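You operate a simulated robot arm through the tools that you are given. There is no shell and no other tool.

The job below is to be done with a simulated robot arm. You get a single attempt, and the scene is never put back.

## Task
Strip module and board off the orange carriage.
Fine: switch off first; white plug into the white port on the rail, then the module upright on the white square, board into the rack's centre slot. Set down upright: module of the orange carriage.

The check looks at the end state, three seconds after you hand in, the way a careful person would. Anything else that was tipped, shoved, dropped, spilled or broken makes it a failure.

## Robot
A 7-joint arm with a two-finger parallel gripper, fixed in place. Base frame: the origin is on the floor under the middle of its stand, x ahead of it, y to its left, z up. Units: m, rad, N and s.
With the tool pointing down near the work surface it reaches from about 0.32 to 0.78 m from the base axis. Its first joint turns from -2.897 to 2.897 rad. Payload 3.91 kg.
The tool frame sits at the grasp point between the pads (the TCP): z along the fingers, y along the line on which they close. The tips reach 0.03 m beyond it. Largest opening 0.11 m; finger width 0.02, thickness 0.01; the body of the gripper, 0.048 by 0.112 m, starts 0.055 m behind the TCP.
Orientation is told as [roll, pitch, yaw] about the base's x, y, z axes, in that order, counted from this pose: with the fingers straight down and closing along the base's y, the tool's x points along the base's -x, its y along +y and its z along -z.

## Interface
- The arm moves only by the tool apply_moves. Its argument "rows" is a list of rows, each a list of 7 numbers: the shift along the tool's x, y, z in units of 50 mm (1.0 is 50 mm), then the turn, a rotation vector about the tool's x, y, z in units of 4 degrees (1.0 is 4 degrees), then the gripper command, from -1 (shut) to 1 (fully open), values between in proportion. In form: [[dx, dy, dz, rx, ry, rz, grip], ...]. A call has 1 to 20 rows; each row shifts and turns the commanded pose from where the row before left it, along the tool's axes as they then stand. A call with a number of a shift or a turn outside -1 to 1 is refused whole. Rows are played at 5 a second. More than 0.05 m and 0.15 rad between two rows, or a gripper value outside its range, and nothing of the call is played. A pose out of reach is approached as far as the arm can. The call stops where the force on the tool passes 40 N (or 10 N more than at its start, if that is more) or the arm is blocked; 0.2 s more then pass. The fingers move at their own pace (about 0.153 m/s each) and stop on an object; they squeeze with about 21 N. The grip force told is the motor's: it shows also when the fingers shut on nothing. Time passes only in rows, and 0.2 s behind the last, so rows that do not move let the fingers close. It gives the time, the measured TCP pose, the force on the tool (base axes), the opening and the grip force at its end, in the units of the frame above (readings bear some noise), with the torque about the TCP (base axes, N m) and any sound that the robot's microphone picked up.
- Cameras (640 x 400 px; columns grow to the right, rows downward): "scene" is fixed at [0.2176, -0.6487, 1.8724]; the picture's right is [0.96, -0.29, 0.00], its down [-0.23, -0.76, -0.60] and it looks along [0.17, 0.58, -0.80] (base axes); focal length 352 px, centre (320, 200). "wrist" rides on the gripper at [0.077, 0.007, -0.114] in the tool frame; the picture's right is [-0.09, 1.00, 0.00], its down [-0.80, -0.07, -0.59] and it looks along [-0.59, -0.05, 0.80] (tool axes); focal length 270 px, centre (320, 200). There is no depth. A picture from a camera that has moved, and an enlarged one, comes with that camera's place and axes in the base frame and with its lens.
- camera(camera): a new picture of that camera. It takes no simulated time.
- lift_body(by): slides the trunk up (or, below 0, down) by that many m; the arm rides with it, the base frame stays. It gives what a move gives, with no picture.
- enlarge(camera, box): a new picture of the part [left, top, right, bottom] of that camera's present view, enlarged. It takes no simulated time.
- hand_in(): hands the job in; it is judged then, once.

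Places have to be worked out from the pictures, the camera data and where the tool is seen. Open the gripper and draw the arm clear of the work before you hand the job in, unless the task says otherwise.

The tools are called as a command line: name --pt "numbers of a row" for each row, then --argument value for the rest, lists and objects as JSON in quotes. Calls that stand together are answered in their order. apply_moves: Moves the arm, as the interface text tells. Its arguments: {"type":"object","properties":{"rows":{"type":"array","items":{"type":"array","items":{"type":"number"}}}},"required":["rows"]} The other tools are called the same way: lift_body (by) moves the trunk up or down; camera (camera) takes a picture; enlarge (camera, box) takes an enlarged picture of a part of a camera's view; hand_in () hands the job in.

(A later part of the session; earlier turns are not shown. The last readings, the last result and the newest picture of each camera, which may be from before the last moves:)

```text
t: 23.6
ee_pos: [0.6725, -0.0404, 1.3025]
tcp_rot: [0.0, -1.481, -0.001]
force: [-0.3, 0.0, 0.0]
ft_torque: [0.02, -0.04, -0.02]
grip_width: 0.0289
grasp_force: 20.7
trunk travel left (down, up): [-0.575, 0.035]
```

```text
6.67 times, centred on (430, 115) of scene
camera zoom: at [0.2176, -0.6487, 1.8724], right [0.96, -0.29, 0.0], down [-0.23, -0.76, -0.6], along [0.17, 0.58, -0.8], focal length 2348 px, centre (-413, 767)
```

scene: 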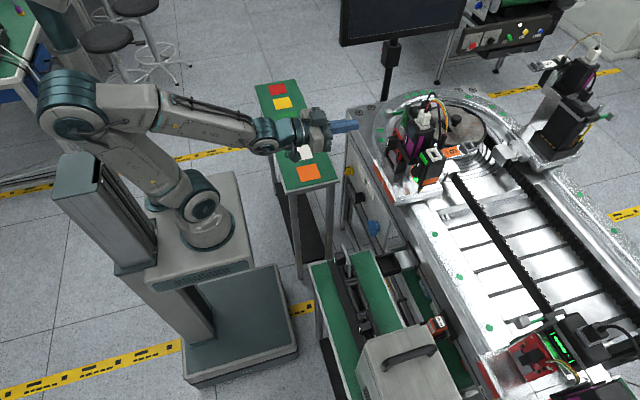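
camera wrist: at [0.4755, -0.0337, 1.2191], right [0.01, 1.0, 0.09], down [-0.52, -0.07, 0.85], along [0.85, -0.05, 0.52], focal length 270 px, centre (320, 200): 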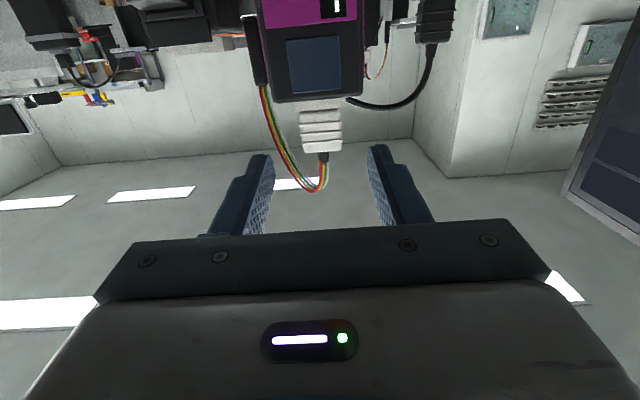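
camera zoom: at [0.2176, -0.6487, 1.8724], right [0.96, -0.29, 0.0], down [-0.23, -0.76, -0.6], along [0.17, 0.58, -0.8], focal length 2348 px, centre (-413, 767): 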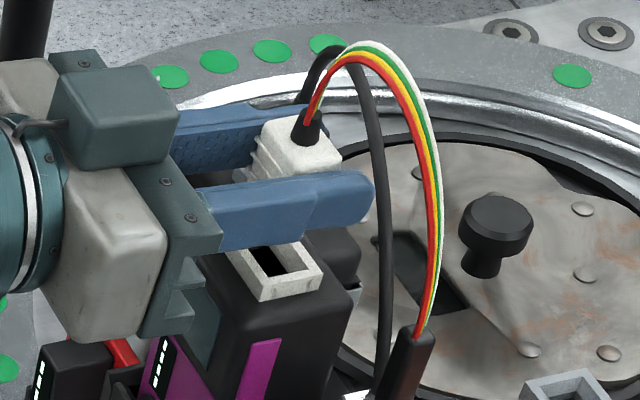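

The plug is out with its tongue visible, and the socket is left clean. I measure the now empty module socket and the white port with strong enlargements to get the exact offset between them.

enlarge --camera "scene" --box '[415, 110, 445, 135]'

enlarge --camera "scene" --box '[420, 138, 450, 163]'

```text
16.00 times, centred on (430, 122) of scene
camera zoom: at [0.2176, -0.6487, 1.8724], right [0.96, -0.29, 0.0], down [-0.23, -0.76, -0.6], along [0.17, 0.58, -0.8], focal length 5636 px, centre (-1440, 1440)
```

zoom: 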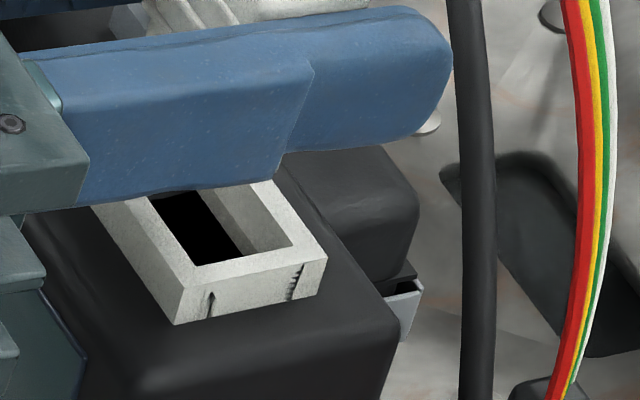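

```text
16.00 times, centred on (435, 150) of scene
camera zoom: at [0.2176, -0.6487, 1.8724], right [0.96, -0.29, 0.0], down [-0.23, -0.76, -0.6], along [0.17, 0.58, -0.8], focal length 5636 px, centre (-1520, 992)
```

zoom: 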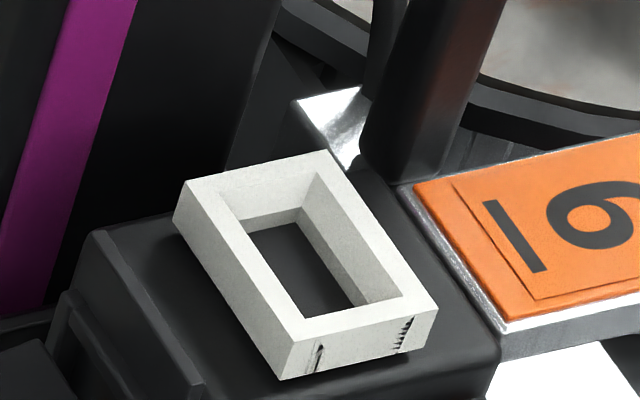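

From the matching corners, the port lies about +5 mm in x, -76 mm in y and roughly -43 mm in z from the module socket. I carry the plug up and over, stopping about 1–2 cm above the port to check alignment.

apply_moves --pt "-0.3 0 -0.026 0 0 0 -1" --pt "-0.004 -0.51 0.033 0 0 0 -1" --pt "-0.004 -0.51 0.033 0 0 0 -1" --pt "-0.004 -0.51 0.033 0 0 0 -1" --pt "0.55 0 0.049 0 0 0 -1" --pt "0.55 0 0.049 0 0 0 -1" --pt "0 0 0 0 0 0 -1"

camera --camera "wrist"

enlarge --camera "wrist" --box '[250, 60, 400, 200]'

enlarge --camera "scene" --box '[415, 125, 455, 165]'

```text
t: 25.2
ee_pos: [0.6785, -0.1161, 1.2609]
tcp_rot: [-0.005, -1.482, 0.005]
force: [-0.1, 0.4, -0.3]
ft_torque: [0.01, 0.0, 0.0]
grip_width: 0.0291
grasp_force: 20.8
trunk travel left (down, up): [-0.575, 0.035]
```

```text
taken
camera wrist: at [0.5579, -0.1094, 1.1966], right [0.01, 1.0, 0.09], down [-0.52, -0.07, 0.85], along [0.85, -0.05, 0.52], focal length 270 px, centre (320, 200)
```

wrist: 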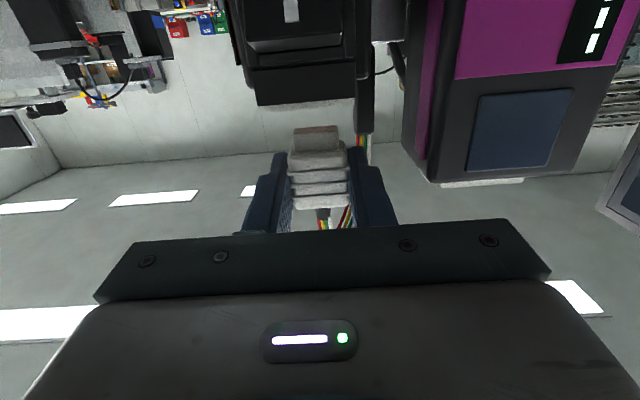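

```text
2.86 times, centred on (325, 130) of wrist
camera zoom: at [0.5579, -0.1094, 1.1966], right [0.01, 1.0, 0.09], down [-0.52, -0.07, 0.85], along [0.85, -0.05, 0.52], focal length 772 px, centre (306, 400)
```

zoom: 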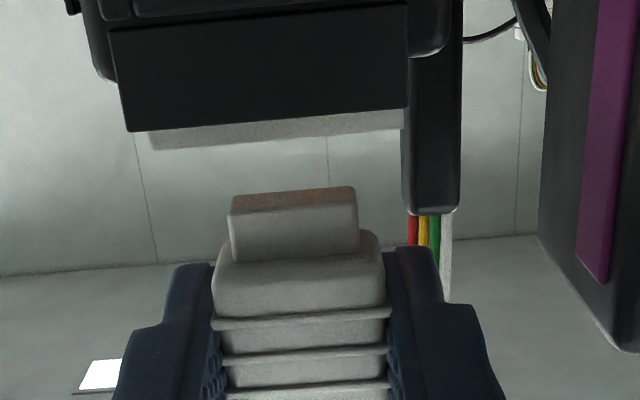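

```text
10.00 times, centred on (435, 145) of scene
camera zoom: at [0.2176, -0.6487, 1.8724], right [0.96, -0.29, 0.0], down [-0.23, -0.76, -0.6], along [0.17, 0.58, -0.8], focal length 3522 px, centre (-830, 750)
```

zoom: 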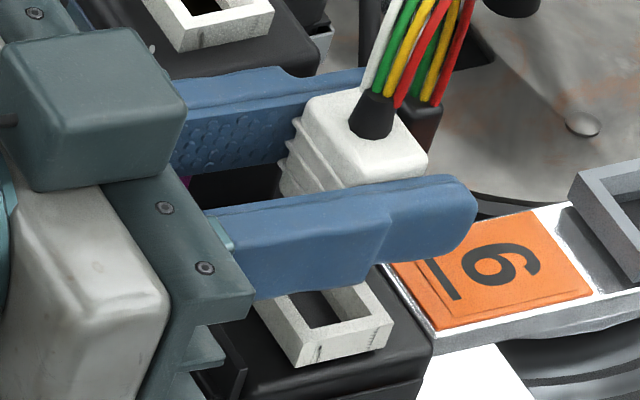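

From the wrist view, the tongue centre is at y≈-0.1157 and the port at y≈-0.117, with the rim about 1 cm below the tongue. I shift 1.2 mm in -y and lower gently, watching the force.

apply_moves --pt "0 -0.024 0 0 0 0 -1" --pt "0.08 0 0.007 0 0 0 -1" --pt "0.08 0 0.007 0 0 0 -1" --pt "0.04 0 0.004 0 0 0 -1"

enlarge --camera "wrist" --box '[250, 60, 400, 200]'

enlarge --camera "scene" --box '[415, 125, 455, 165]'

```text
t: 26.2
ee_pos: [0.6778, -0.1182, 1.2514]
tcp_rot: [0.002, -1.482, -0.003]
force: [-0.2, 0.0, 0.0]
ft_torque: [0.02, -0.01, -0.02]
grip_width: 0.029
grasp_force: 20.8
trunk travel left (down, up): [-0.575, 0.035]
```

```text
2.86 times, centred on (325, 130) of wrist
camera zoom: at [0.5582, -0.1108, 1.1864], right [0.01, 1.0, 0.09], down [-0.52, -0.07, 0.85], along [0.85, -0.05, 0.52], focal length 772 px, centre (306, 400)
```

zoom: 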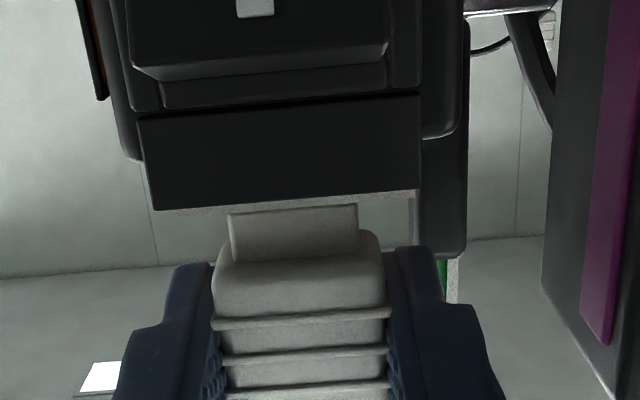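

```text
10.00 times, centred on (435, 145) of scene
camera zoom: at [0.2176, -0.6487, 1.8724], right [0.96, -0.29, 0.0], down [-0.23, -0.76, -0.6], along [0.17, 0.58, -0.8], focal length 3522 px, centre (-830, 750)
```

zoom: 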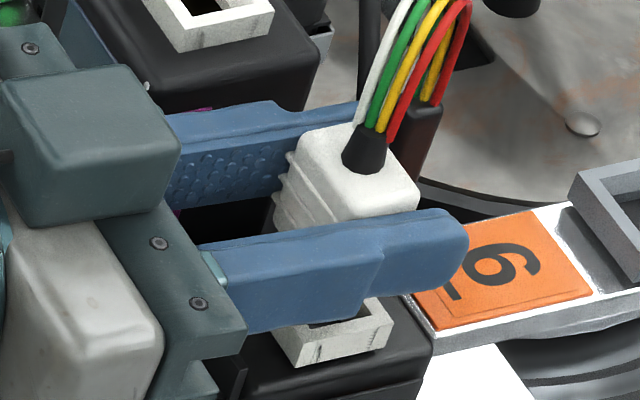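

The tongue and port now agree within about 1 mm by both cameras. I lower in 2 mm steps to feel the insertion.

apply_moves --pt "0.04 0.006 0.004 0 0 0 -1" --pt "0.04 0 0.004 0 0 0 -1"

```text
t: 26.8
ee_pos: [0.6789, -0.1189, 1.247]
tcp_rot: [-0.001, -1.48, 0.0]
force: [-0.5, -0.6, 0.6]
ft_torque: [0.0, -0.04, -0.02]
grip_width: 0.0288
grasp_force: 20.9
trunk travel left (down, up): [-0.575, 0.035]
```

There is no resistance so far at z=1.247. I continue down.

apply_moves --pt "0.04 0 0.004 0 0 0 -1" --pt "0.04 0 0.004 0 0 0 -1"

enlarge --camera "wrist" --box '[250, 60, 400, 200]'

enlarge --camera "scene" --box '[415, 125, 455, 165]'

```text
t: 27.4
ee_pos: [0.6787, -0.1168, 1.2435]
tcp_rot: [-0.002, -1.484, 0.003]
force: [-0.5, -0.3, 3.0]
ft_torque: [0.02, -0.05, 0.02]
grip_width: 0.0292
grasp_force: 21.2
trunk travel left (down, up): [-0.575, 0.035]
```

```text
2.86 times, centred on (325, 130) of wrist
camera zoom: at [0.5581, -0.1105, 1.1792], right [0.01, 1.0, 0.09], down [-0.52, -0.07, 0.85], along [0.85, -0.05, 0.52], focal length 772 px, centre (306, 400)
```

zoom: 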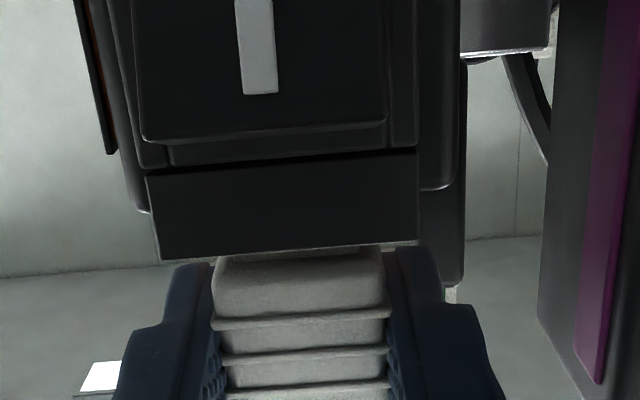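

```text
10.00 times, centred on (435, 145) of scene
camera zoom: at [0.2176, -0.6487, 1.8724], right [0.96, -0.29, 0.0], down [-0.23, -0.76, -0.6], along [0.17, 0.58, -0.8], focal length 3522 px, centre (-830, 750)
```

zoom: 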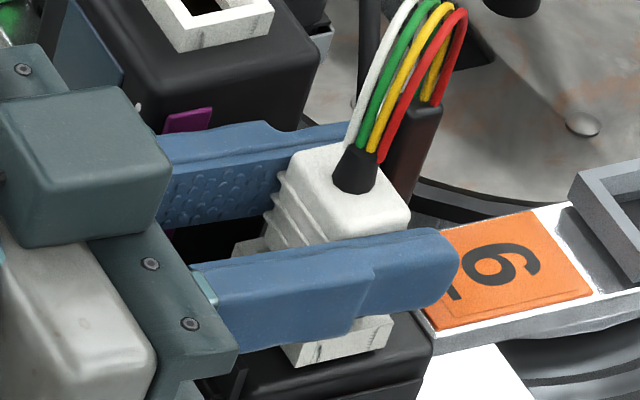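

A light contact (3 N) appears with the tongue mostly inside the port. I press down the last few millimetres.

apply_moves --pt "0.03 0 0.003 0 0 0 -1" --pt "0.03 0 0.003 0 0 0 -1"

```text
t: 28.0
ee_pos: [0.6785, -0.1175, 1.2409]
tcp_rot: [-0.001, -1.483, 0.002]
force: [0.8, -0.3, 6.6]
ft_torque: [0.01, -0.07, 0.02]
grip_width: 0.0291
grasp_force: 21.1
trunk travel left (down, up): [-0.575, 0.035]
```

The force is 6.6 N. I press a bit more, in 1 mm steps, to see whether it seats or clicks.

apply_moves --pt "0.02 0 0.002 0 0 0 -1" --pt "0.02 0 0.002 0 0 0 -1"

enlarge --camera "scene" --box '[415, 125, 455, 165]'

```text
t: 28.6
ee_pos: [0.6786, -0.1183, 1.2409]
tcp_rot: [-0.007, -1.487, 0.007]
force: [1.3, -0.1, 14.5]
ft_torque: [0.01, -0.16, -0.01]
grip_width: 0.0296
grasp_force: 20.8
trunk travel left (down, up): [-0.575, 0.035]
```

```text
10.00 times, centred on (435, 145) of scene
camera zoom: at [0.2176, -0.6487, 1.8724], right [0.96, -0.29, 0.0], down [-0.23, -0.76, -0.6], along [0.17, 0.58, -0.8], focal length 3522 px, centre (-830, 750)
```

zoom: 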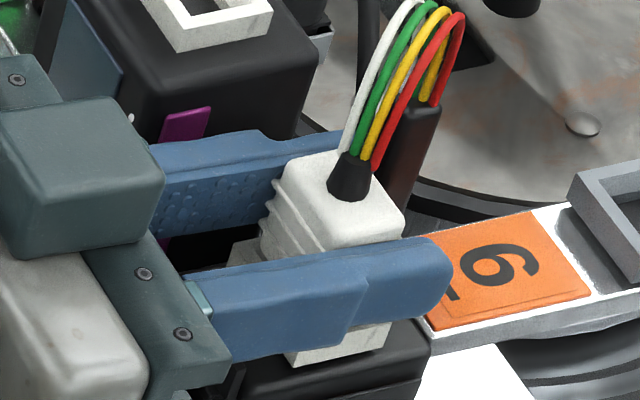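

The height (1.2409) and the plug position in the picture match the seated state it had in the module, and the force rises stiffly, so it is seated. I relieve the load, open the fingers slightly and back straight out.

apply_moves --pt "-0.04 0 -0.003 0 0 0 -1" --pt "0 0 0 0 0 0 -0.18" --pt "0 0 0 0 0 0 -0.18" --pt "0 0 0 0 0 0 -0.18"

enlarge --camera "scene" --box '[415, 125, 455, 165]'

enlarge --camera "wrist" --box '[250, 60, 400, 200]'

```text
t: 29.6
ee_pos: [0.6775, -0.1169, 1.2393]
tcp_rot: [0.002, -1.48, -0.003]
force: [0.6, -0.4, 0.9]
ft_torque: [-0.02, -0.01, 0.03]
grip_width: 0.045
grasp_force: 0.1
trunk travel left (down, up): [-0.575, 0.035]
```

```text
10.00 times, centred on (435, 145) of scene
camera zoom: at [0.2176, -0.6487, 1.8724], right [0.96, -0.29, 0.0], down [-0.23, -0.76, -0.6], along [0.17, 0.58, -0.8], focal length 3522 px, centre (-830, 750)
```

zoom: 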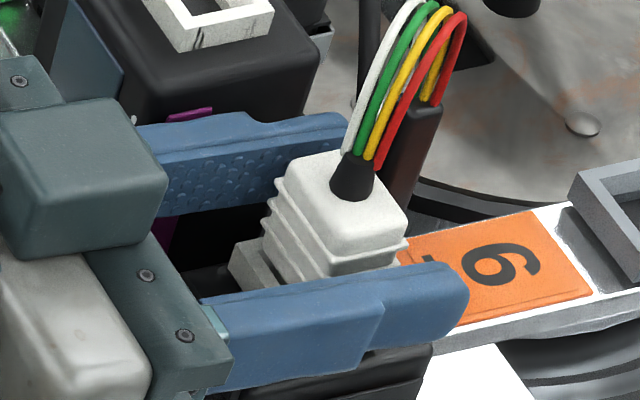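

```text
2.86 times, centred on (325, 130) of wrist
camera zoom: at [0.5577, -0.1103, 1.1754], right [0.01, 1.0, 0.09], down [-0.52, -0.07, 0.85], along [0.85, -0.05, 0.52], focal length 772 px, centre (306, 400)
```

zoom: 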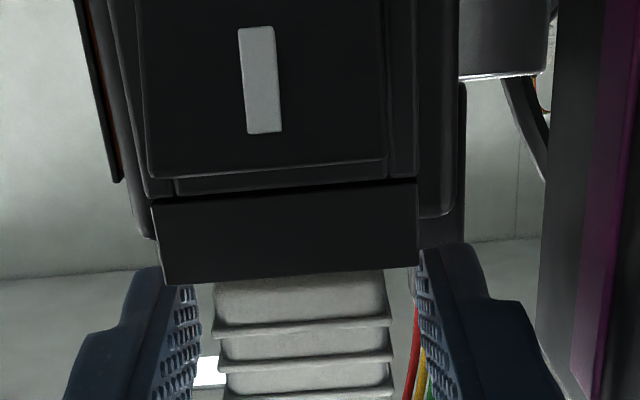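

The plug stands by itself in the port. I withdraw along -x.

apply_moves --pt "0.03 0 -0.35 0 0 0 -0.18" --pt "0.045 0 -0.5 0 0 0 -0.18" --pt "0.07 0 -0.8 0 0 0 -0.18" --pt "0 0 0 0 0 0 -0.18"

enlarge --camera "scene" --box '[400, 95, 470, 170]'

enlarge --camera "scene" --box '[418, 130, 448, 160]'

```text
t: 30.6
ee_pos: [0.5962, -0.1177, 1.2404]
tcp_rot: [-0.002, -1.482, 0.001]
force: [-1.1, -0.6, -0.1]
ft_torque: [0.0, 0.02, -0.02]
grip_width: 0.045
grasp_force: 0.0
trunk travel left (down, up): [-0.575, 0.035]
```

```text
5.33 times, centred on (435, 132) of scene
camera zoom: at [0.2176, -0.6487, 1.8724], right [0.96, -0.29, 0.0], down [-0.23, -0.76, -0.6], along [0.17, 0.58, -0.8], focal length 1879 px, centre (-293, 560)
```

zoom: 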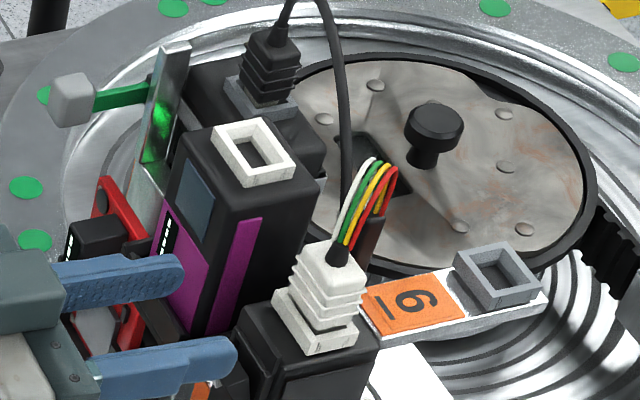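

```text
13.33 times, centred on (433, 145) of scene
camera zoom: at [0.2176, -0.6487, 1.8724], right [0.96, -0.29, 0.0], down [-0.23, -0.76, -0.6], along [0.17, 0.58, -0.8], focal length 4696 px, centre (-1187, 933)
```

zoom: 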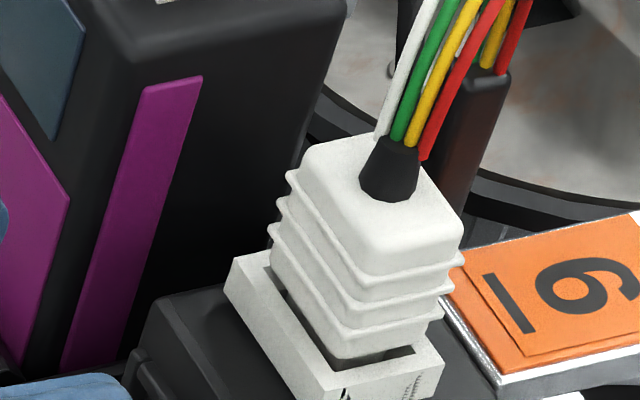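

The plug sits in the port just as it sat in the module socket. Now for the module: I back off, rise and turn the tool back to pointing down.

apply_moves --pt "-0.413 0.4 -0.438 0 0 0 0.36" --pt "-0.413 0.4 -0.438 0 0 0 0.36" --pt "-0.413 0.4 -0.438 0 0 0 0.36" --pt "-0.413 0.4 -0.438 0 0 0 0.36" --pt "0 0 0 0 1 0 0.36" --pt "0 0 0 0 1 0 0.36" --pt "0 0 0 0 1 0 0.36" --pt "0 0 0 0 1 0 0.36" --pt "0 0 0 0 1 0 0.36" --pt "0 0 0 0 1 0 0.36" --pt "0 0 0 0 1 0 0.36" --pt "0 0 0 0 1 0 0.36" --pt "0 0 0 0 1 0 0.36" --pt "0 0 0 0 1 0 0.36" --pt "0 0 0 0 1 0 0.36" --pt "0 0 0 0 1 0 0.36" --pt "0 0 0 0 1 0 0.36" --pt "0 0 0 0 1 0 0.36" --pt "0 0 0 0 0 0 0.36"

enlarge --camera "scene" --box '[395, 95, 455, 165]'

enlarge --camera "wrist" --box '[220, 60, 440, 235]'

```text
t: 34.6
ee_pos: [0.5149, -0.0385, 1.3304]
tcp_rot: [-0.001, -0.503, 0.001]
force: [-0.3, 0.5, 0.2]
ft_torque: [0.0, 0.01, 0.04]
grip_width: 0.0748
grasp_force: 0.0
trunk travel left (down, up): [-0.575, 0.035]
```

```text
5.71 times, centred on (425, 130) of scene
camera zoom: at [0.2176, -0.6487, 1.8724], right [0.96, -0.29, 0.0], down [-0.23, -0.76, -0.6], along [0.17, 0.58, -0.8], focal length 2013 px, centre (-280, 600)
```

zoom: 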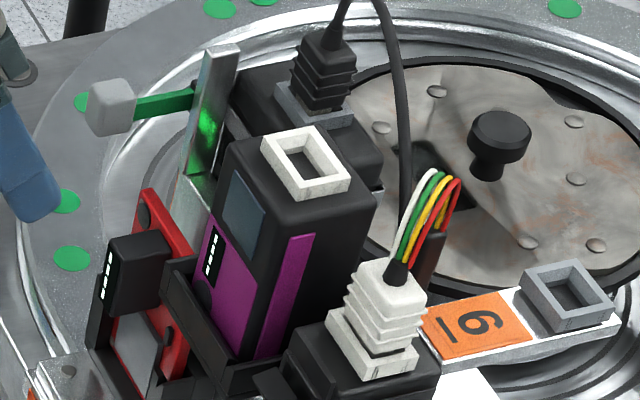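

```text
2.29 times, centred on (330, 148) of wrist
camera zoom: at [0.3934, -0.0309, 1.3955], right [0.08, 1.0, 0.04], down [0.41, -0.07, 0.91], along [0.91, -0.05, -0.42], focal length 618 px, centre (297, 320)
```

zoom: 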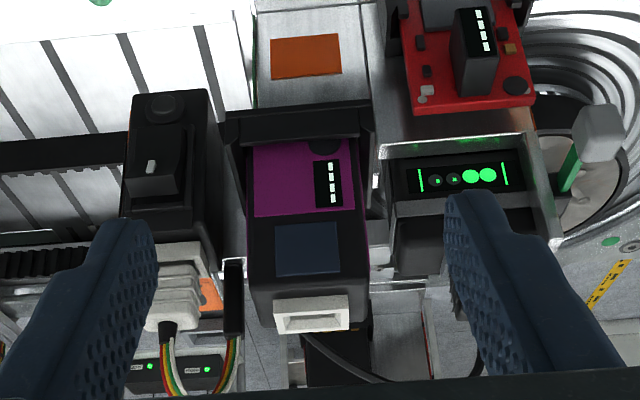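

The tool is tilted about 29°. I'll keep that tilt for the module: it has better reach at this height and keeps the gripper body clear of the cable loop. The module spans y≈-0.070 to -0.009 and x≈0.661–0.708, with its top at z≈1.253. I go to the start of an approach along the finger direction.

apply_moves --pt "-0.646 -0.007 0.305 0 0 0 0.364" --pt "-0.646 -0.007 0.305 0 0 0 0.364" --pt "-0.646 -0.007 0.305 0 0 0 0.364" --pt "0 0 0 0 0 0 0.364"

camera --camera "wrist"

enlarge --camera "scene" --box '[385, 80, 465, 160]'

```text
t: 35.6
ee_pos: [0.623, -0.039, 1.3391]
tcp_rot: [0.0, -0.504, -0.001]
force: [-0.6, 0.7, -0.6]
ft_torque: [-0.01, 0.0, 0.04]
grip_width: 0.0748
grasp_force: 0.1
trunk travel left (down, up): [-0.575, 0.035]
```

```text
taken
camera wrist: at [0.5005, -0.0323, 1.403], right [0.08, 1.0, 0.04], down [0.41, -0.07, 0.91], along [0.91, -0.05, -0.42], focal length 270 px, centre (320, 200)
```

wrist: 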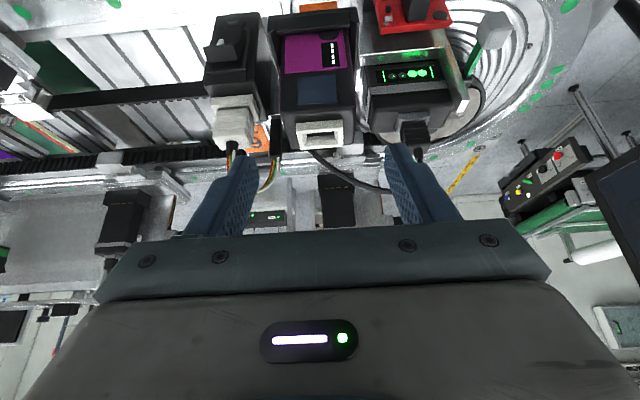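

```text
5.00 times, centred on (425, 120) of scene
camera zoom: at [0.2176, -0.6487, 1.8724], right [0.96, -0.29, 0.0], down [-0.23, -0.76, -0.6], along [0.17, 0.58, -0.8], focal length 1761 px, centre (-205, 600)
```

zoom: 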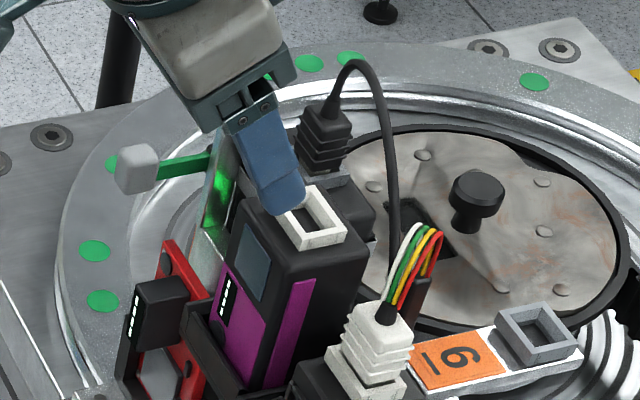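

I check the lateral centring of the fingers over the module with an enlargement.

enlarge --camera "wrist" --box '[250, 60, 400, 180]'

```text
3.33 times, centred on (325, 120) of wrist
camera zoom: at [0.5005, -0.0323, 1.403], right [0.08, 1.0, 0.04], down [0.41, -0.07, 0.91], along [0.91, -0.05, -0.42], focal length 901 px, centre (303, 467)
```

zoom: 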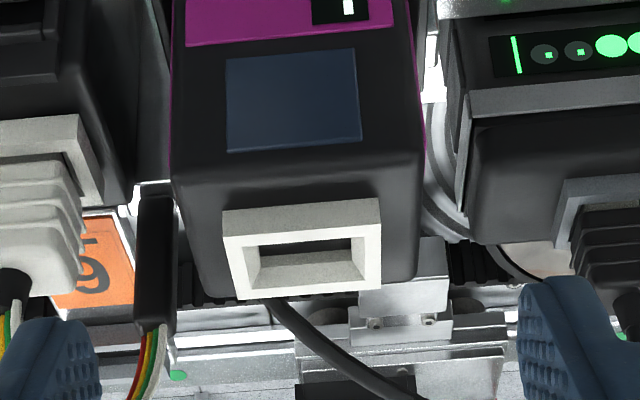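

The fingers are centred on the module (y≈-0.0395) within 1 mm. I approach along the finger direction to x≈0.68, z≈1.233.

apply_moves --pt "0 -0.01 0.6 0 0 0 0.364" --pt "0 0 0.6 0 0 0 0.364" --pt "0 0 0.6 0 0 0 0.364" --pt "0 0 0.6 0 0 0 0.364" --pt "0 0 0 0 0 0 0.364"

enlarge --camera "scene" --box '[395, 90, 465, 160]'

camera --camera "wrist"

```text
t: 36.8
ee_pos: [0.681, -0.039, 1.2313]
tcp_rot: [0.001, -0.502, 0.0]
force: [0.1, -0.4, 0.2]
ft_torque: [0.01, 0.02, 0.01]
grip_width: 0.0748
grasp_force: 0.0
trunk travel left (down, up): [-0.575, 0.035]
```

```text
5.71 times, centred on (430, 125) of scene
camera zoom: at [0.2176, -0.6487, 1.8724], right [0.96, -0.29, 0.0], down [-0.23, -0.76, -0.6], along [0.17, 0.58, -0.8], focal length 2013 px, centre (-309, 629)
```

zoom: 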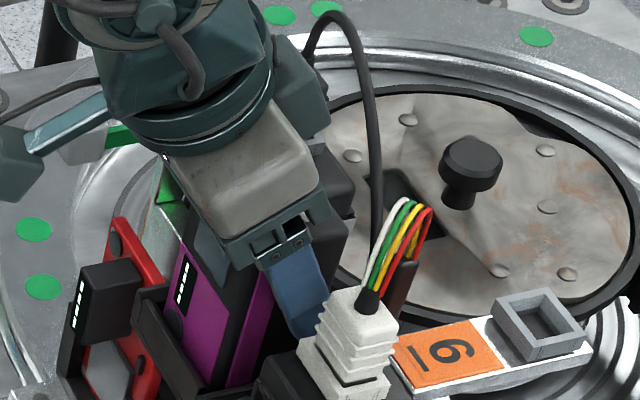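

```text
taken
camera wrist: at [0.5589, -0.0317, 1.2964], right [0.08, 1.0, 0.04], down [0.41, -0.07, 0.91], along [0.91, -0.05, -0.42], focal length 270 px, centre (320, 200)
```

wrist: 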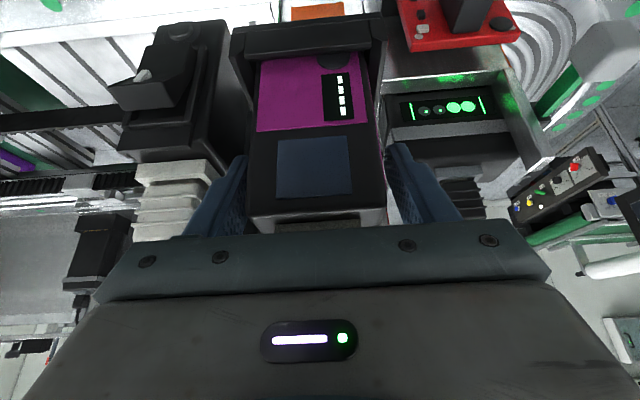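

The fingers straddle the module with no contact. I close on it.

apply_moves --pt "0 0 0 0 0 0 0.15" --pt "0 0 0 0 0 0 -0.2" --pt "0 0 0 0 0 0 -1" --pt "0 0 0 0 0 0 -1" --pt "0 0 0 0 0 0 -1"

```text
t: 38.0
ee_pos: [0.6807, -0.0386, 1.232]
tcp_rot: [-0.001, -0.504, -0.001]
force: [0.0, -2.7, 0.4]
ft_torque: [-0.15, -0.02, 0.0]
grip_width: 0.06
grasp_force: 21.1
trunk travel left (down, up): [-0.575, 0.035]
```

The module is gripped (0.060 m). I lift gently straight up at first.

apply_moves --pt "-0.048 -0.008 -0.0875 0 0 0 -1" --pt "-0.097 0 -0.175 0 0 0 -1" --pt "-0.097 0 -0.175 0 0 0 -1" --pt "0 0 0 0 0 0 -1"

enlarge --camera "scene" --box '[385, 90, 465, 170]'

camera --camera "wrist"

```text
t: 39.0
ee_pos: [0.6815, -0.0404, 1.2565]
tcp_rot: [-0.001, -0.504, 0.0]
force: [-0.1, 0.2, -1.8]
ft_torque: [0.0, 0.02, -0.01]
grip_width: 0.0599
grasp_force: 21.1
trunk travel left (down, up): [-0.575, 0.035]
```

```text
5.00 times, centred on (425, 130) of scene
camera zoom: at [0.2176, -0.6487, 1.8724], right [0.96, -0.29, 0.0], down [-0.23, -0.76, -0.6], along [0.17, 0.58, -0.8], focal length 1761 px, centre (-205, 550)
```

zoom: 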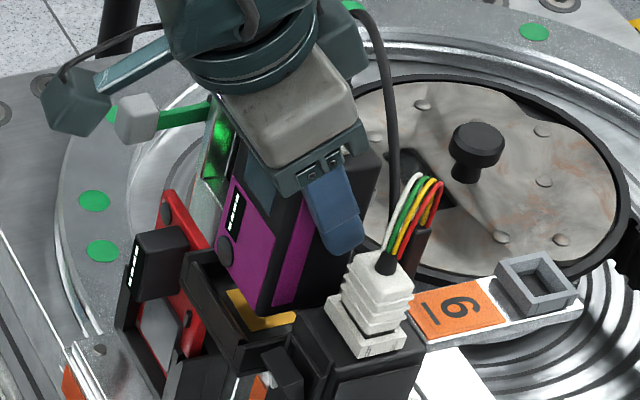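

```text
taken
camera wrist: at [0.5589, -0.0322, 1.3222], right [0.08, 1.0, 0.04], down [0.41, -0.07, 0.91], along [0.91, -0.05, -0.42], focal length 270 px, centre (320, 200)
```

wrist: 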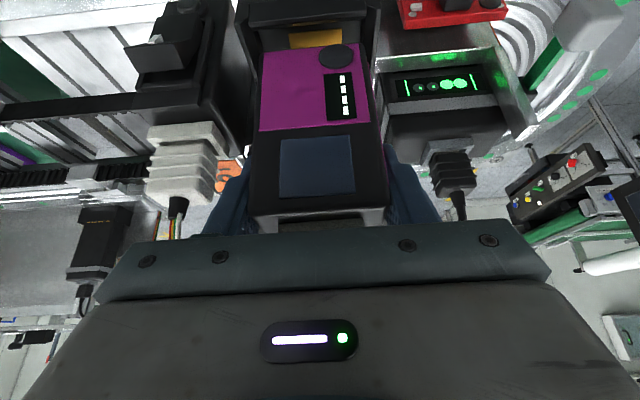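

The module comes free, with about 2 N of weight. Its bottom was at about z 1.156, so the TCP rides about 0.076 m above the module's base. I lift well clear and draw back toward the robot.

apply_moves --pt "-0.309 0 -0.56 0 0 0 -1" --pt "-0.309 0 -0.56 0 0 0 -1" --pt "0 0 0 0 0 0 -1" --pt "0.7 0 -0.385 0 0 0 -1" --pt "0.7 0 -0.385 0 0 0 -1" --pt "0.7 0 -0.385 0 0 0 -1" --pt "0.7 0 -0.385 0 0 0 -1" --pt "0.7 0 -0.385 0 0 0 -1" --pt "0.4 0 -0.22 0 0 0 -1" --pt "0 0 0 0 0 0 -1"

camera --camera "scene"

camera --camera "wrist"

```text
t: 41.2
ee_pos: [0.4584, -0.0394, 1.3201]
tcp_rot: [-0.001, -0.504, -0.001]
force: [0.0, 0.7, -2.8]
ft_torque: [0.02, -0.01, 0.03]
grip_width: 0.06
grasp_force: 20.6
trunk travel left (down, up): [-0.575, 0.035]
```

```text
taken
```

scene: 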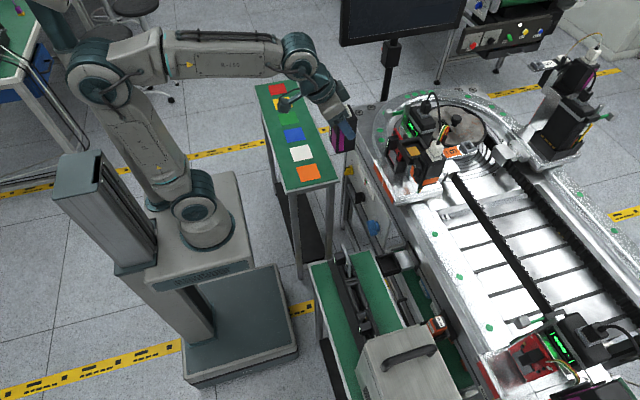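

```text
taken
camera wrist: at [0.3364, -0.0326, 1.386], right [0.08, 1.0, 0.04], down [0.41, -0.07, 0.91], along [0.91, -0.05, -0.42], focal length 270 px, centre (320, 200)
```

wrist: 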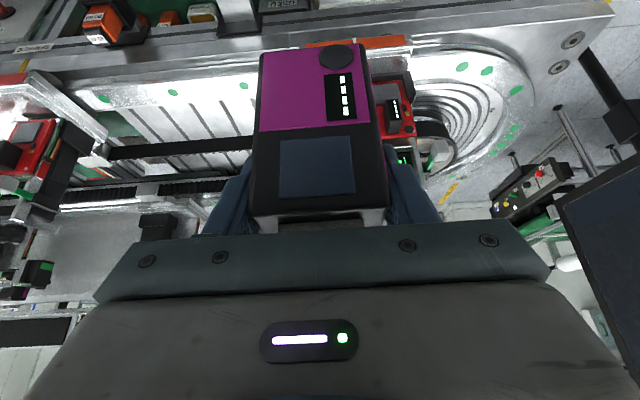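

The module is held firmly and upright. The white square is near (0.447, 0.382) with the bench top at about z 0.80. I carry the module there at a safe height.

apply_moves --pt "0.178 0.648 0.288 0 0 0 -1" --pt "0.178 0.648 0.288 0 0 0 -1" --pt "0.178 0.648 0.288 0 0 0 -1" --pt "0.178 0.648 0.288 0 0 0 -1" --pt "0.178 0.648 0.288 0 0 0 -1" --pt "0.178 0.648 0.288 0 0 0 -1" --pt "0.178 0.648 0.288 0 0 0 -1" --pt "0.178 0.648 0.288 0 0 0 -1" --pt "0.178 0.648 0.288 0 0 0 -1" --pt "0.178 0.648 0.288 0 0 0 -1" --pt "0.178 0.648 0.288 0 0 0 -1" --pt "0.178 0.648 0.288 0 0 0 -1" --pt "0.178 0.648 0.288 0 0 0 -1" --pt "0 0 0 0 0 0 -1"

camera --camera "scene"

camera --camera "wrist"

```text
t: 44.2
ee_pos: [0.448, 0.3812, 1.0999]
tcp_rot: [0.002, -0.503, 0.001]
force: [0.6, -0.1, -2.4]
ft_torque: [-0.02, 0.0, 0.01]
grip_width: 0.0599
grasp_force: 21.2
trunk travel left (down, up): [-0.575, 0.035]
```

```text
taken
```

scene: 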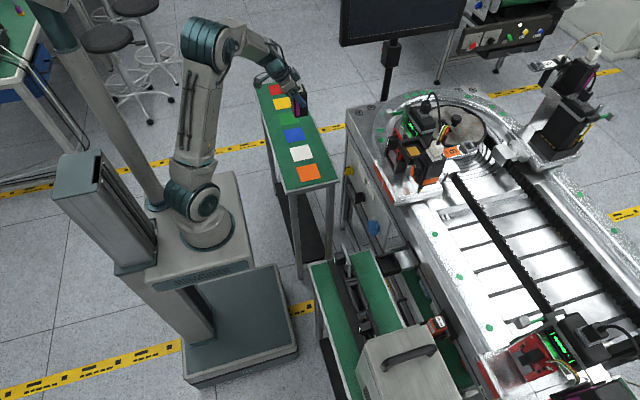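

```text
taken
camera wrist: at [0.3253, 0.389, 1.1649], right [0.08, 1.0, 0.04], down [0.41, -0.07, 0.91], along [0.91, -0.05, -0.42], focal length 270 px, centre (320, 200)
```

wrist: 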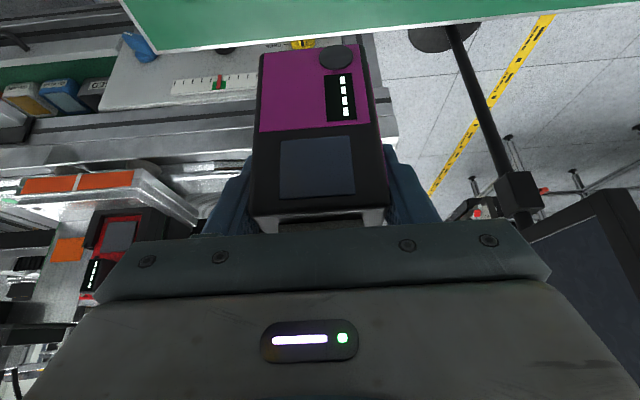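

Stereo on the bench corner suggests the bench top is at z≈0.80–0.83, so I descend to a safe intermediate height (module base at about 0.86) and compare it with the square in the scene image.

apply_moves --pt "0.3985 -0.08 0.7225 0 0 0 -1" --pt "0.3985 -0.08 0.7225 0 0 0 -1" --pt "0.3985 -0.08 0.7225 0 0 0 -1" --pt "0.3985 -0.08 0.7225 0 0 0 -1" --pt "0 0 0 0 0 0 -1"

enlarge --camera "scene" --box '[250, 80, 370, 200]'

camera --camera "wrist"

```text
t: 45.4
ee_pos: [0.4464, 0.3657, 0.9361]
tcp_rot: [-0.002, -0.503, 0.002]
force: [-0.2, 0.1, -2.5]
ft_torque: [-0.02, -0.01, 0.0]
grip_width: 0.0598
grasp_force: 21.0
trunk travel left (down, up): [-0.575, 0.035]
```

```text
3.33 times, centred on (310, 140) of scene
camera zoom: at [0.2176, -0.6487, 1.8724], right [0.96, -0.29, 0.0], down [-0.23, -0.76, -0.6], along [0.17, 0.58, -0.8], focal length 1174 px, centre (353, 400)
```

zoom: 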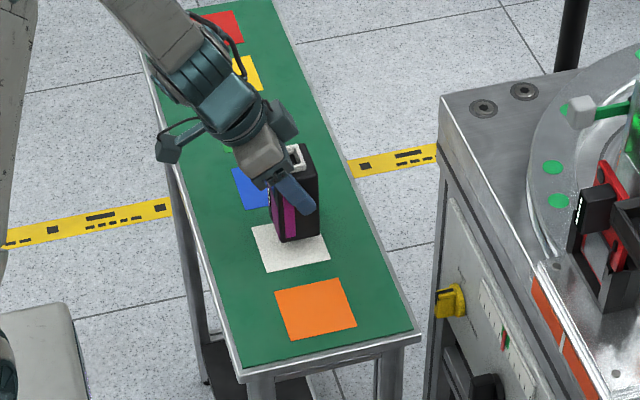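

```text
taken
camera wrist: at [0.325, 0.3728, 1.0001], right [0.08, 1.0, 0.04], down [0.41, -0.07, 0.91], along [0.91, -0.05, -0.42], focal length 270 px, centre (320, 200)
```

wrist: 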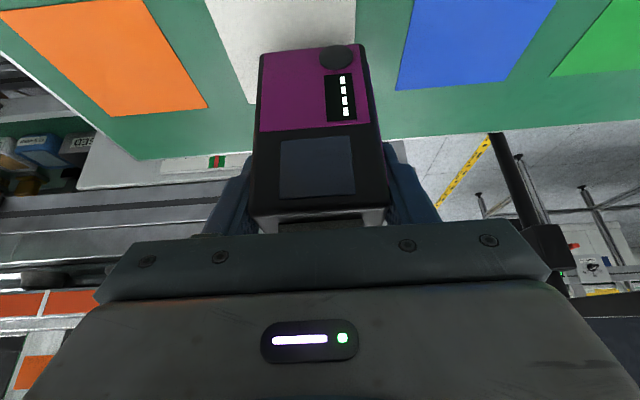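

The bench top turns out to be at z≈0.84 and the white square spans x 0.398–0.479, y 0.310–0.389, centred at (0.4385, 0.350). I shift over its centre and lower to a few millimetres above it.

apply_moves --pt "0.21 -0.31 -0.116 0 0 0 -1" --pt "0.068 0 0.123 0 0 0 -1" --pt "0.067 0 0.123 0 0 0 -1" --pt "0 0 0 0 0 0 -1"

enlarge --camera "scene" --box '[270, 110, 340, 180]'

camera --camera "wrist"

```text
t: 46.4
ee_pos: [0.435, 0.3506, 0.922]
tcp_rot: [0.0, -0.504, 0.0]
force: [-0.1, -0.7, -2.1]
ft_torque: [0.01, 0.0, -0.02]
grip_width: 0.06
grasp_force: 20.5
trunk travel left (down, up): [-0.575, 0.035]
```

```text
5.71 times, centred on (305, 145) of scene
camera zoom: at [0.2176, -0.6487, 1.8724], right [0.96, -0.29, 0.0], down [-0.23, -0.76, -0.6], along [0.17, 0.58, -0.8], focal length 2013 px, centre (406, 514)
```

zoom: 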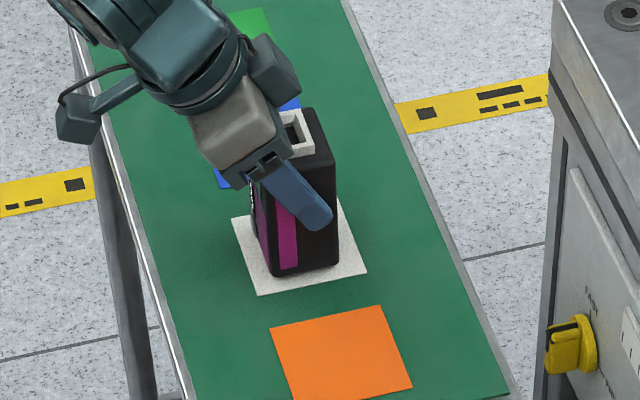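

```text
taken
camera wrist: at [0.3134, 0.3574, 0.9866], right [0.08, 1.0, 0.04], down [0.41, -0.07, 0.91], along [0.91, -0.05, -0.42], focal length 270 px, centre (320, 200)
```

wrist: 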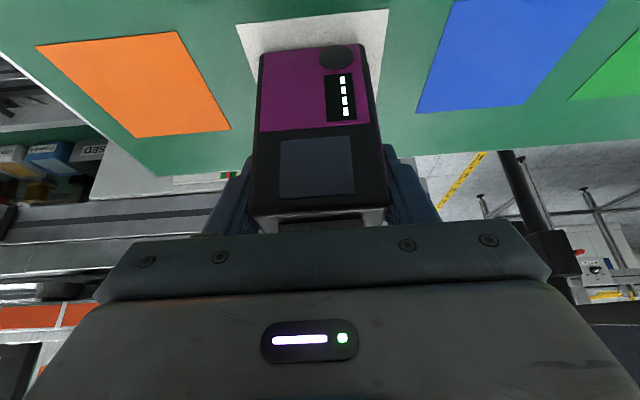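

The module hovers nicely within the white square. I nudge +3 mm x and +2 mm y to centre it better, then lower in small steps until I feel contact.

apply_moves --pt "-0.0526 0.04 0.0289 0 0 0 -1" --pt "0.0193 0 0.035 0 0 0 -1" --pt "0.0193 0 0.035 0 0 0 -1" --pt "0 0 0 0 0 0 -1"

```text
t: 47.4
ee_pos: [0.4379, 0.352, 0.9181]
tcp_rot: [0.0, -0.504, 0.0]
force: [-0.2, -1.0, 2.7]
ft_torque: [-0.04, 0.1, 0.05]
grip_width: 0.0601
grasp_force: 21.1
trunk travel left (down, up): [-0.575, 0.035]
```

The vertical force changed from -2.4 N to +2.7 N, so the module base is resting on the bench. I open the fingers gently to release it.

apply_moves --pt "0 0 0 0 0 0 -1" --pt "0 0 0 0 0 0 0.2" --pt "0 0 0 0 0 0 0.36" --pt "0 0 0 0 0 0 0.36"

enlarge --camera "scene" --box '[270, 110, 340, 180]'

camera --camera "wrist"

```text
t: 48.4
ee_pos: [0.4389, 0.3532, 0.9169]
tcp_rot: [0.0, -0.503, -0.001]
force: [-0.5, 0.2, 0.4]
ft_torque: [-0.02, 0.0, -0.01]
grip_width: 0.0747
grasp_force: 0.1
trunk travel left (down, up): [-0.575, 0.035]
```

```text
5.71 times, centred on (305, 145) of scene
camera zoom: at [0.2176, -0.6487, 1.8724], right [0.96, -0.29, 0.0], down [-0.23, -0.76, -0.6], along [0.17, 0.58, -0.8], focal length 2013 px, centre (406, 514)
```

zoom: 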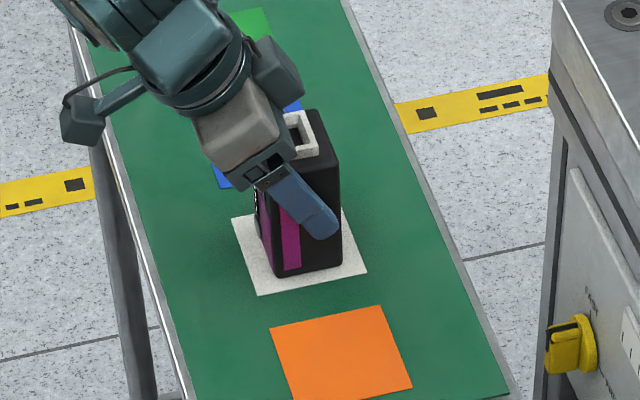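

```text
taken
camera wrist: at [0.3161, 0.3594, 0.9826], right [0.08, 1.0, 0.04], down [0.41, -0.07, 0.91], along [0.91, -0.05, -0.42], focal length 270 px, centre (320, 200)
```

wrist: 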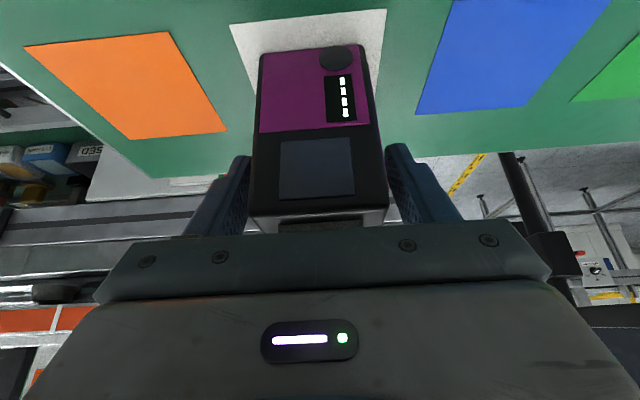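

The module stands by itself on the white square. I withdraw along the finger direction.

apply_moves --pt "0 0 -0.4 0 0 0 0.36" --pt "0 0 -0.6 0 0 0 0.36" --pt "0 0 -0.7 0 0 0 0.36" --pt "0 0 -0.7 0 0 0 0.36" --pt "0 0 -0.7 0 0 0 0.36" --pt "-0.45 0 -0.8 0 0 0 0.36" --pt "-0.45 0 -0.8 0 0 0 0.36" --pt "0 0 0 0 0 0 0.36"

enlarge --camera "scene" --box '[270, 110, 340, 180]'

camera --camera "wrist"

```text
t: 50.2
ee_pos: [0.3636, 0.3523, 1.1453]
tcp_rot: [0.0, -0.504, 0.0]
force: [-1.6, -0.1, 0.0]
ft_torque: [-0.02, -0.02, 0.01]
grip_width: 0.0747
grasp_force: 0.1
trunk travel left (down, up): [-0.575, 0.035]
```

```text
5.71 times, centred on (305, 145) of scene
camera zoom: at [0.2176, -0.6487, 1.8724], right [0.96, -0.29, 0.0], down [-0.23, -0.76, -0.6], along [0.17, 0.58, -0.8], focal length 2013 px, centre (406, 514)
```

zoom: 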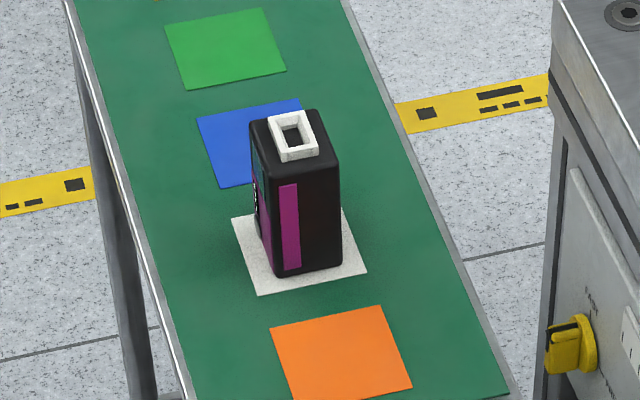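

```text
taken
camera wrist: at [0.2414, 0.3593, 1.2104], right [0.08, 1.0, 0.04], down [0.41, -0.07, 0.91], along [0.91, -0.05, -0.42], focal length 270 px, centre (320, 200)
```

wrist: 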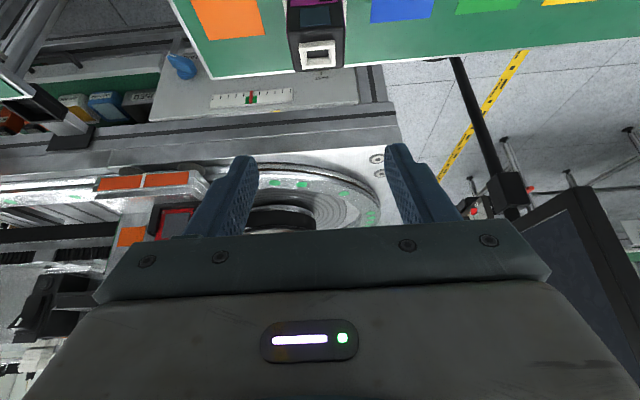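

The module stands upright on the white square. Next the board: first I survey the rack, so I swing over toward it at a safe height.

apply_moves --pt "-0.1175 -0.903 -0.1065 0 0 0 0.36" --pt "-0.1175 -0.903 -0.1065 0 0 0 0.36" --pt "-0.1175 -0.903 -0.1065 0 0 0 0.36" --pt "-0.1175 -0.903 -0.1065 0 0 0 0.36" --pt "-0.1175 -0.903 -0.1065 0 0 0 0.36" --pt "-0.1175 -0.903 -0.1065 0 0 0 0.36" --pt "-0.1175 -0.903 -0.1065 0 0 0 0.36" --pt "-0.1175 -0.903 -0.1065 0 0 0 0.36" --pt "-0.1175 -0.903 -0.1065 0 0 0 0.36" --pt "-0.1175 -0.903 -0.1065 0 0 0 0.36" --pt "-0.1175 -0.903 -0.1065 0 0 0 0.36" --pt "-0.1175 -0.903 -0.1065 0 0 0 0.36" --pt "-0.1175 -0.903 -0.1065 0 0 0 0.36" --pt "-0.1175 -0.903 -0.1065 0 0 0 0.36" --pt "0 0 0 0 0 0 0.36"

apply_moves --pt "0 0 0 0 1 0 0.36" --pt "0 0 0 0 1 0 0.36" --pt "0 0 0 0 1 0 0.36" --pt "0 0 0 0 1 0 0.36" --pt "0 0 0 0 1 0 0.36" --pt "0 0 0 0 1 0 0.36" --pt "0 0 0 0 1 0 0.36" --pt "0 0 0 0 0.22 0 0.36" --pt "0 0 0 0 0 0 0.36"

camera --camera "wrist"

camera --camera "scene"

```text
t: 53.4
ee_pos: [0.4015, -0.28, 1.2506]
tcp_rot: [0.0, -0.504, 0.0]
force: [0.1, 0.5, 0.2]
ft_torque: [-0.05, 0.0, 0.01]
grip_width: 0.0749
grasp_force: 0.1
trunk travel left (down, up): [-0.575, 0.035]
```

```text
t: 55.4
ee_pos: [0.4015, -0.2808, 1.2509]
tcp_rot: [0.001, -0.001, 0.001]
force: [-0.5, -0.5, -0.6]
ft_torque: [0.02, 0.0, 0.03]
grip_width: 0.0744
grasp_force: 0.1
trunk travel left (down, up): [-0.575, 0.035]
```

```text
taken
camera wrist: at [0.3243, -0.2724, 1.3666], right [0.09, 1.0, 0.0], down [0.8, -0.07, 0.59], along [0.59, -0.05, -0.8], focal length 270 px, centre (320, 200)
```

wrist: 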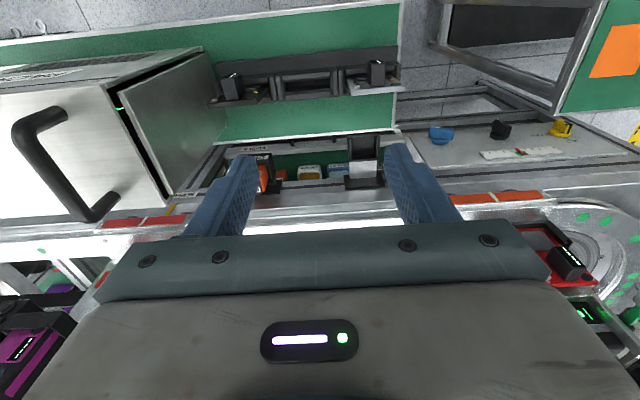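

```text
taken
```

scene: 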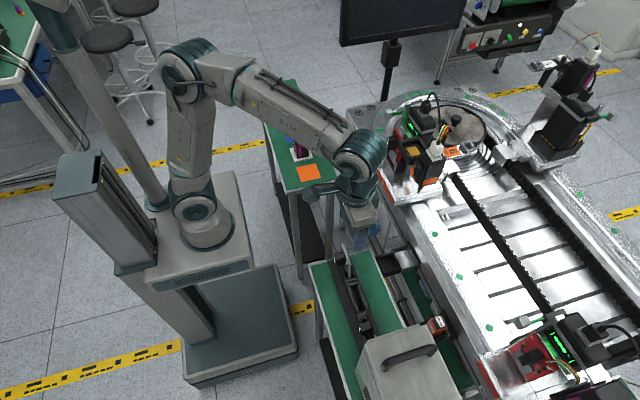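

I enlarge the rack in both views.

enlarge --camera "wrist" --box '[190, 30, 430, 150]'

enlarge --camera "scene" --box '[330, 240, 400, 340]'

```text
2.67 times, centred on (310, 90) of wrist
camera zoom: at [0.3243, -0.2724, 1.3666], right [0.09, 1.0, 0.0], down [0.8, -0.07, 0.59], along [0.59, -0.05, -0.8], focal length 721 px, centre (347, 493)
```

zoom: 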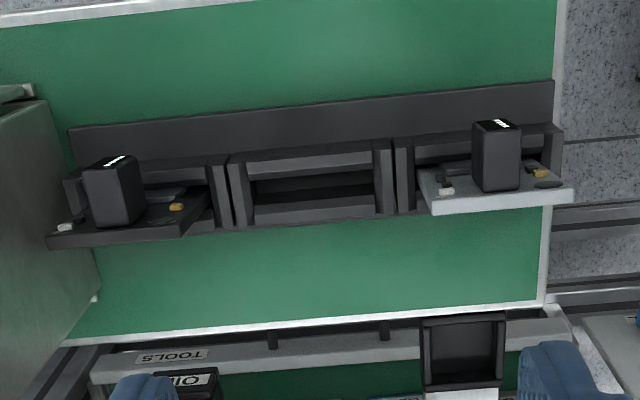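

```text
4.00 times, centred on (365, 290) of scene
camera zoom: at [0.2176, -0.6487, 1.8724], right [0.96, -0.29, 0.0], down [-0.23, -0.76, -0.6], along [0.17, 0.58, -0.8], focal length 1409 px, centre (140, -160)
```

zoom: 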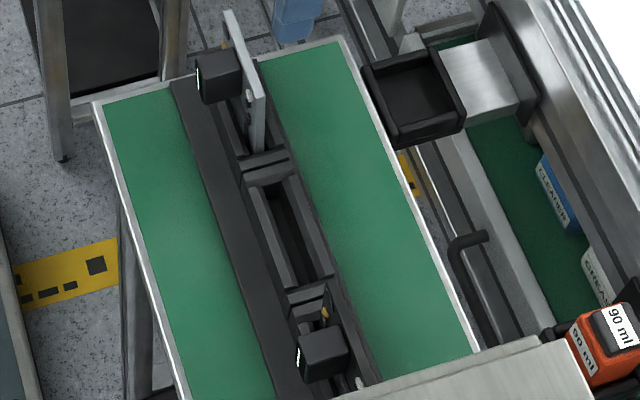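

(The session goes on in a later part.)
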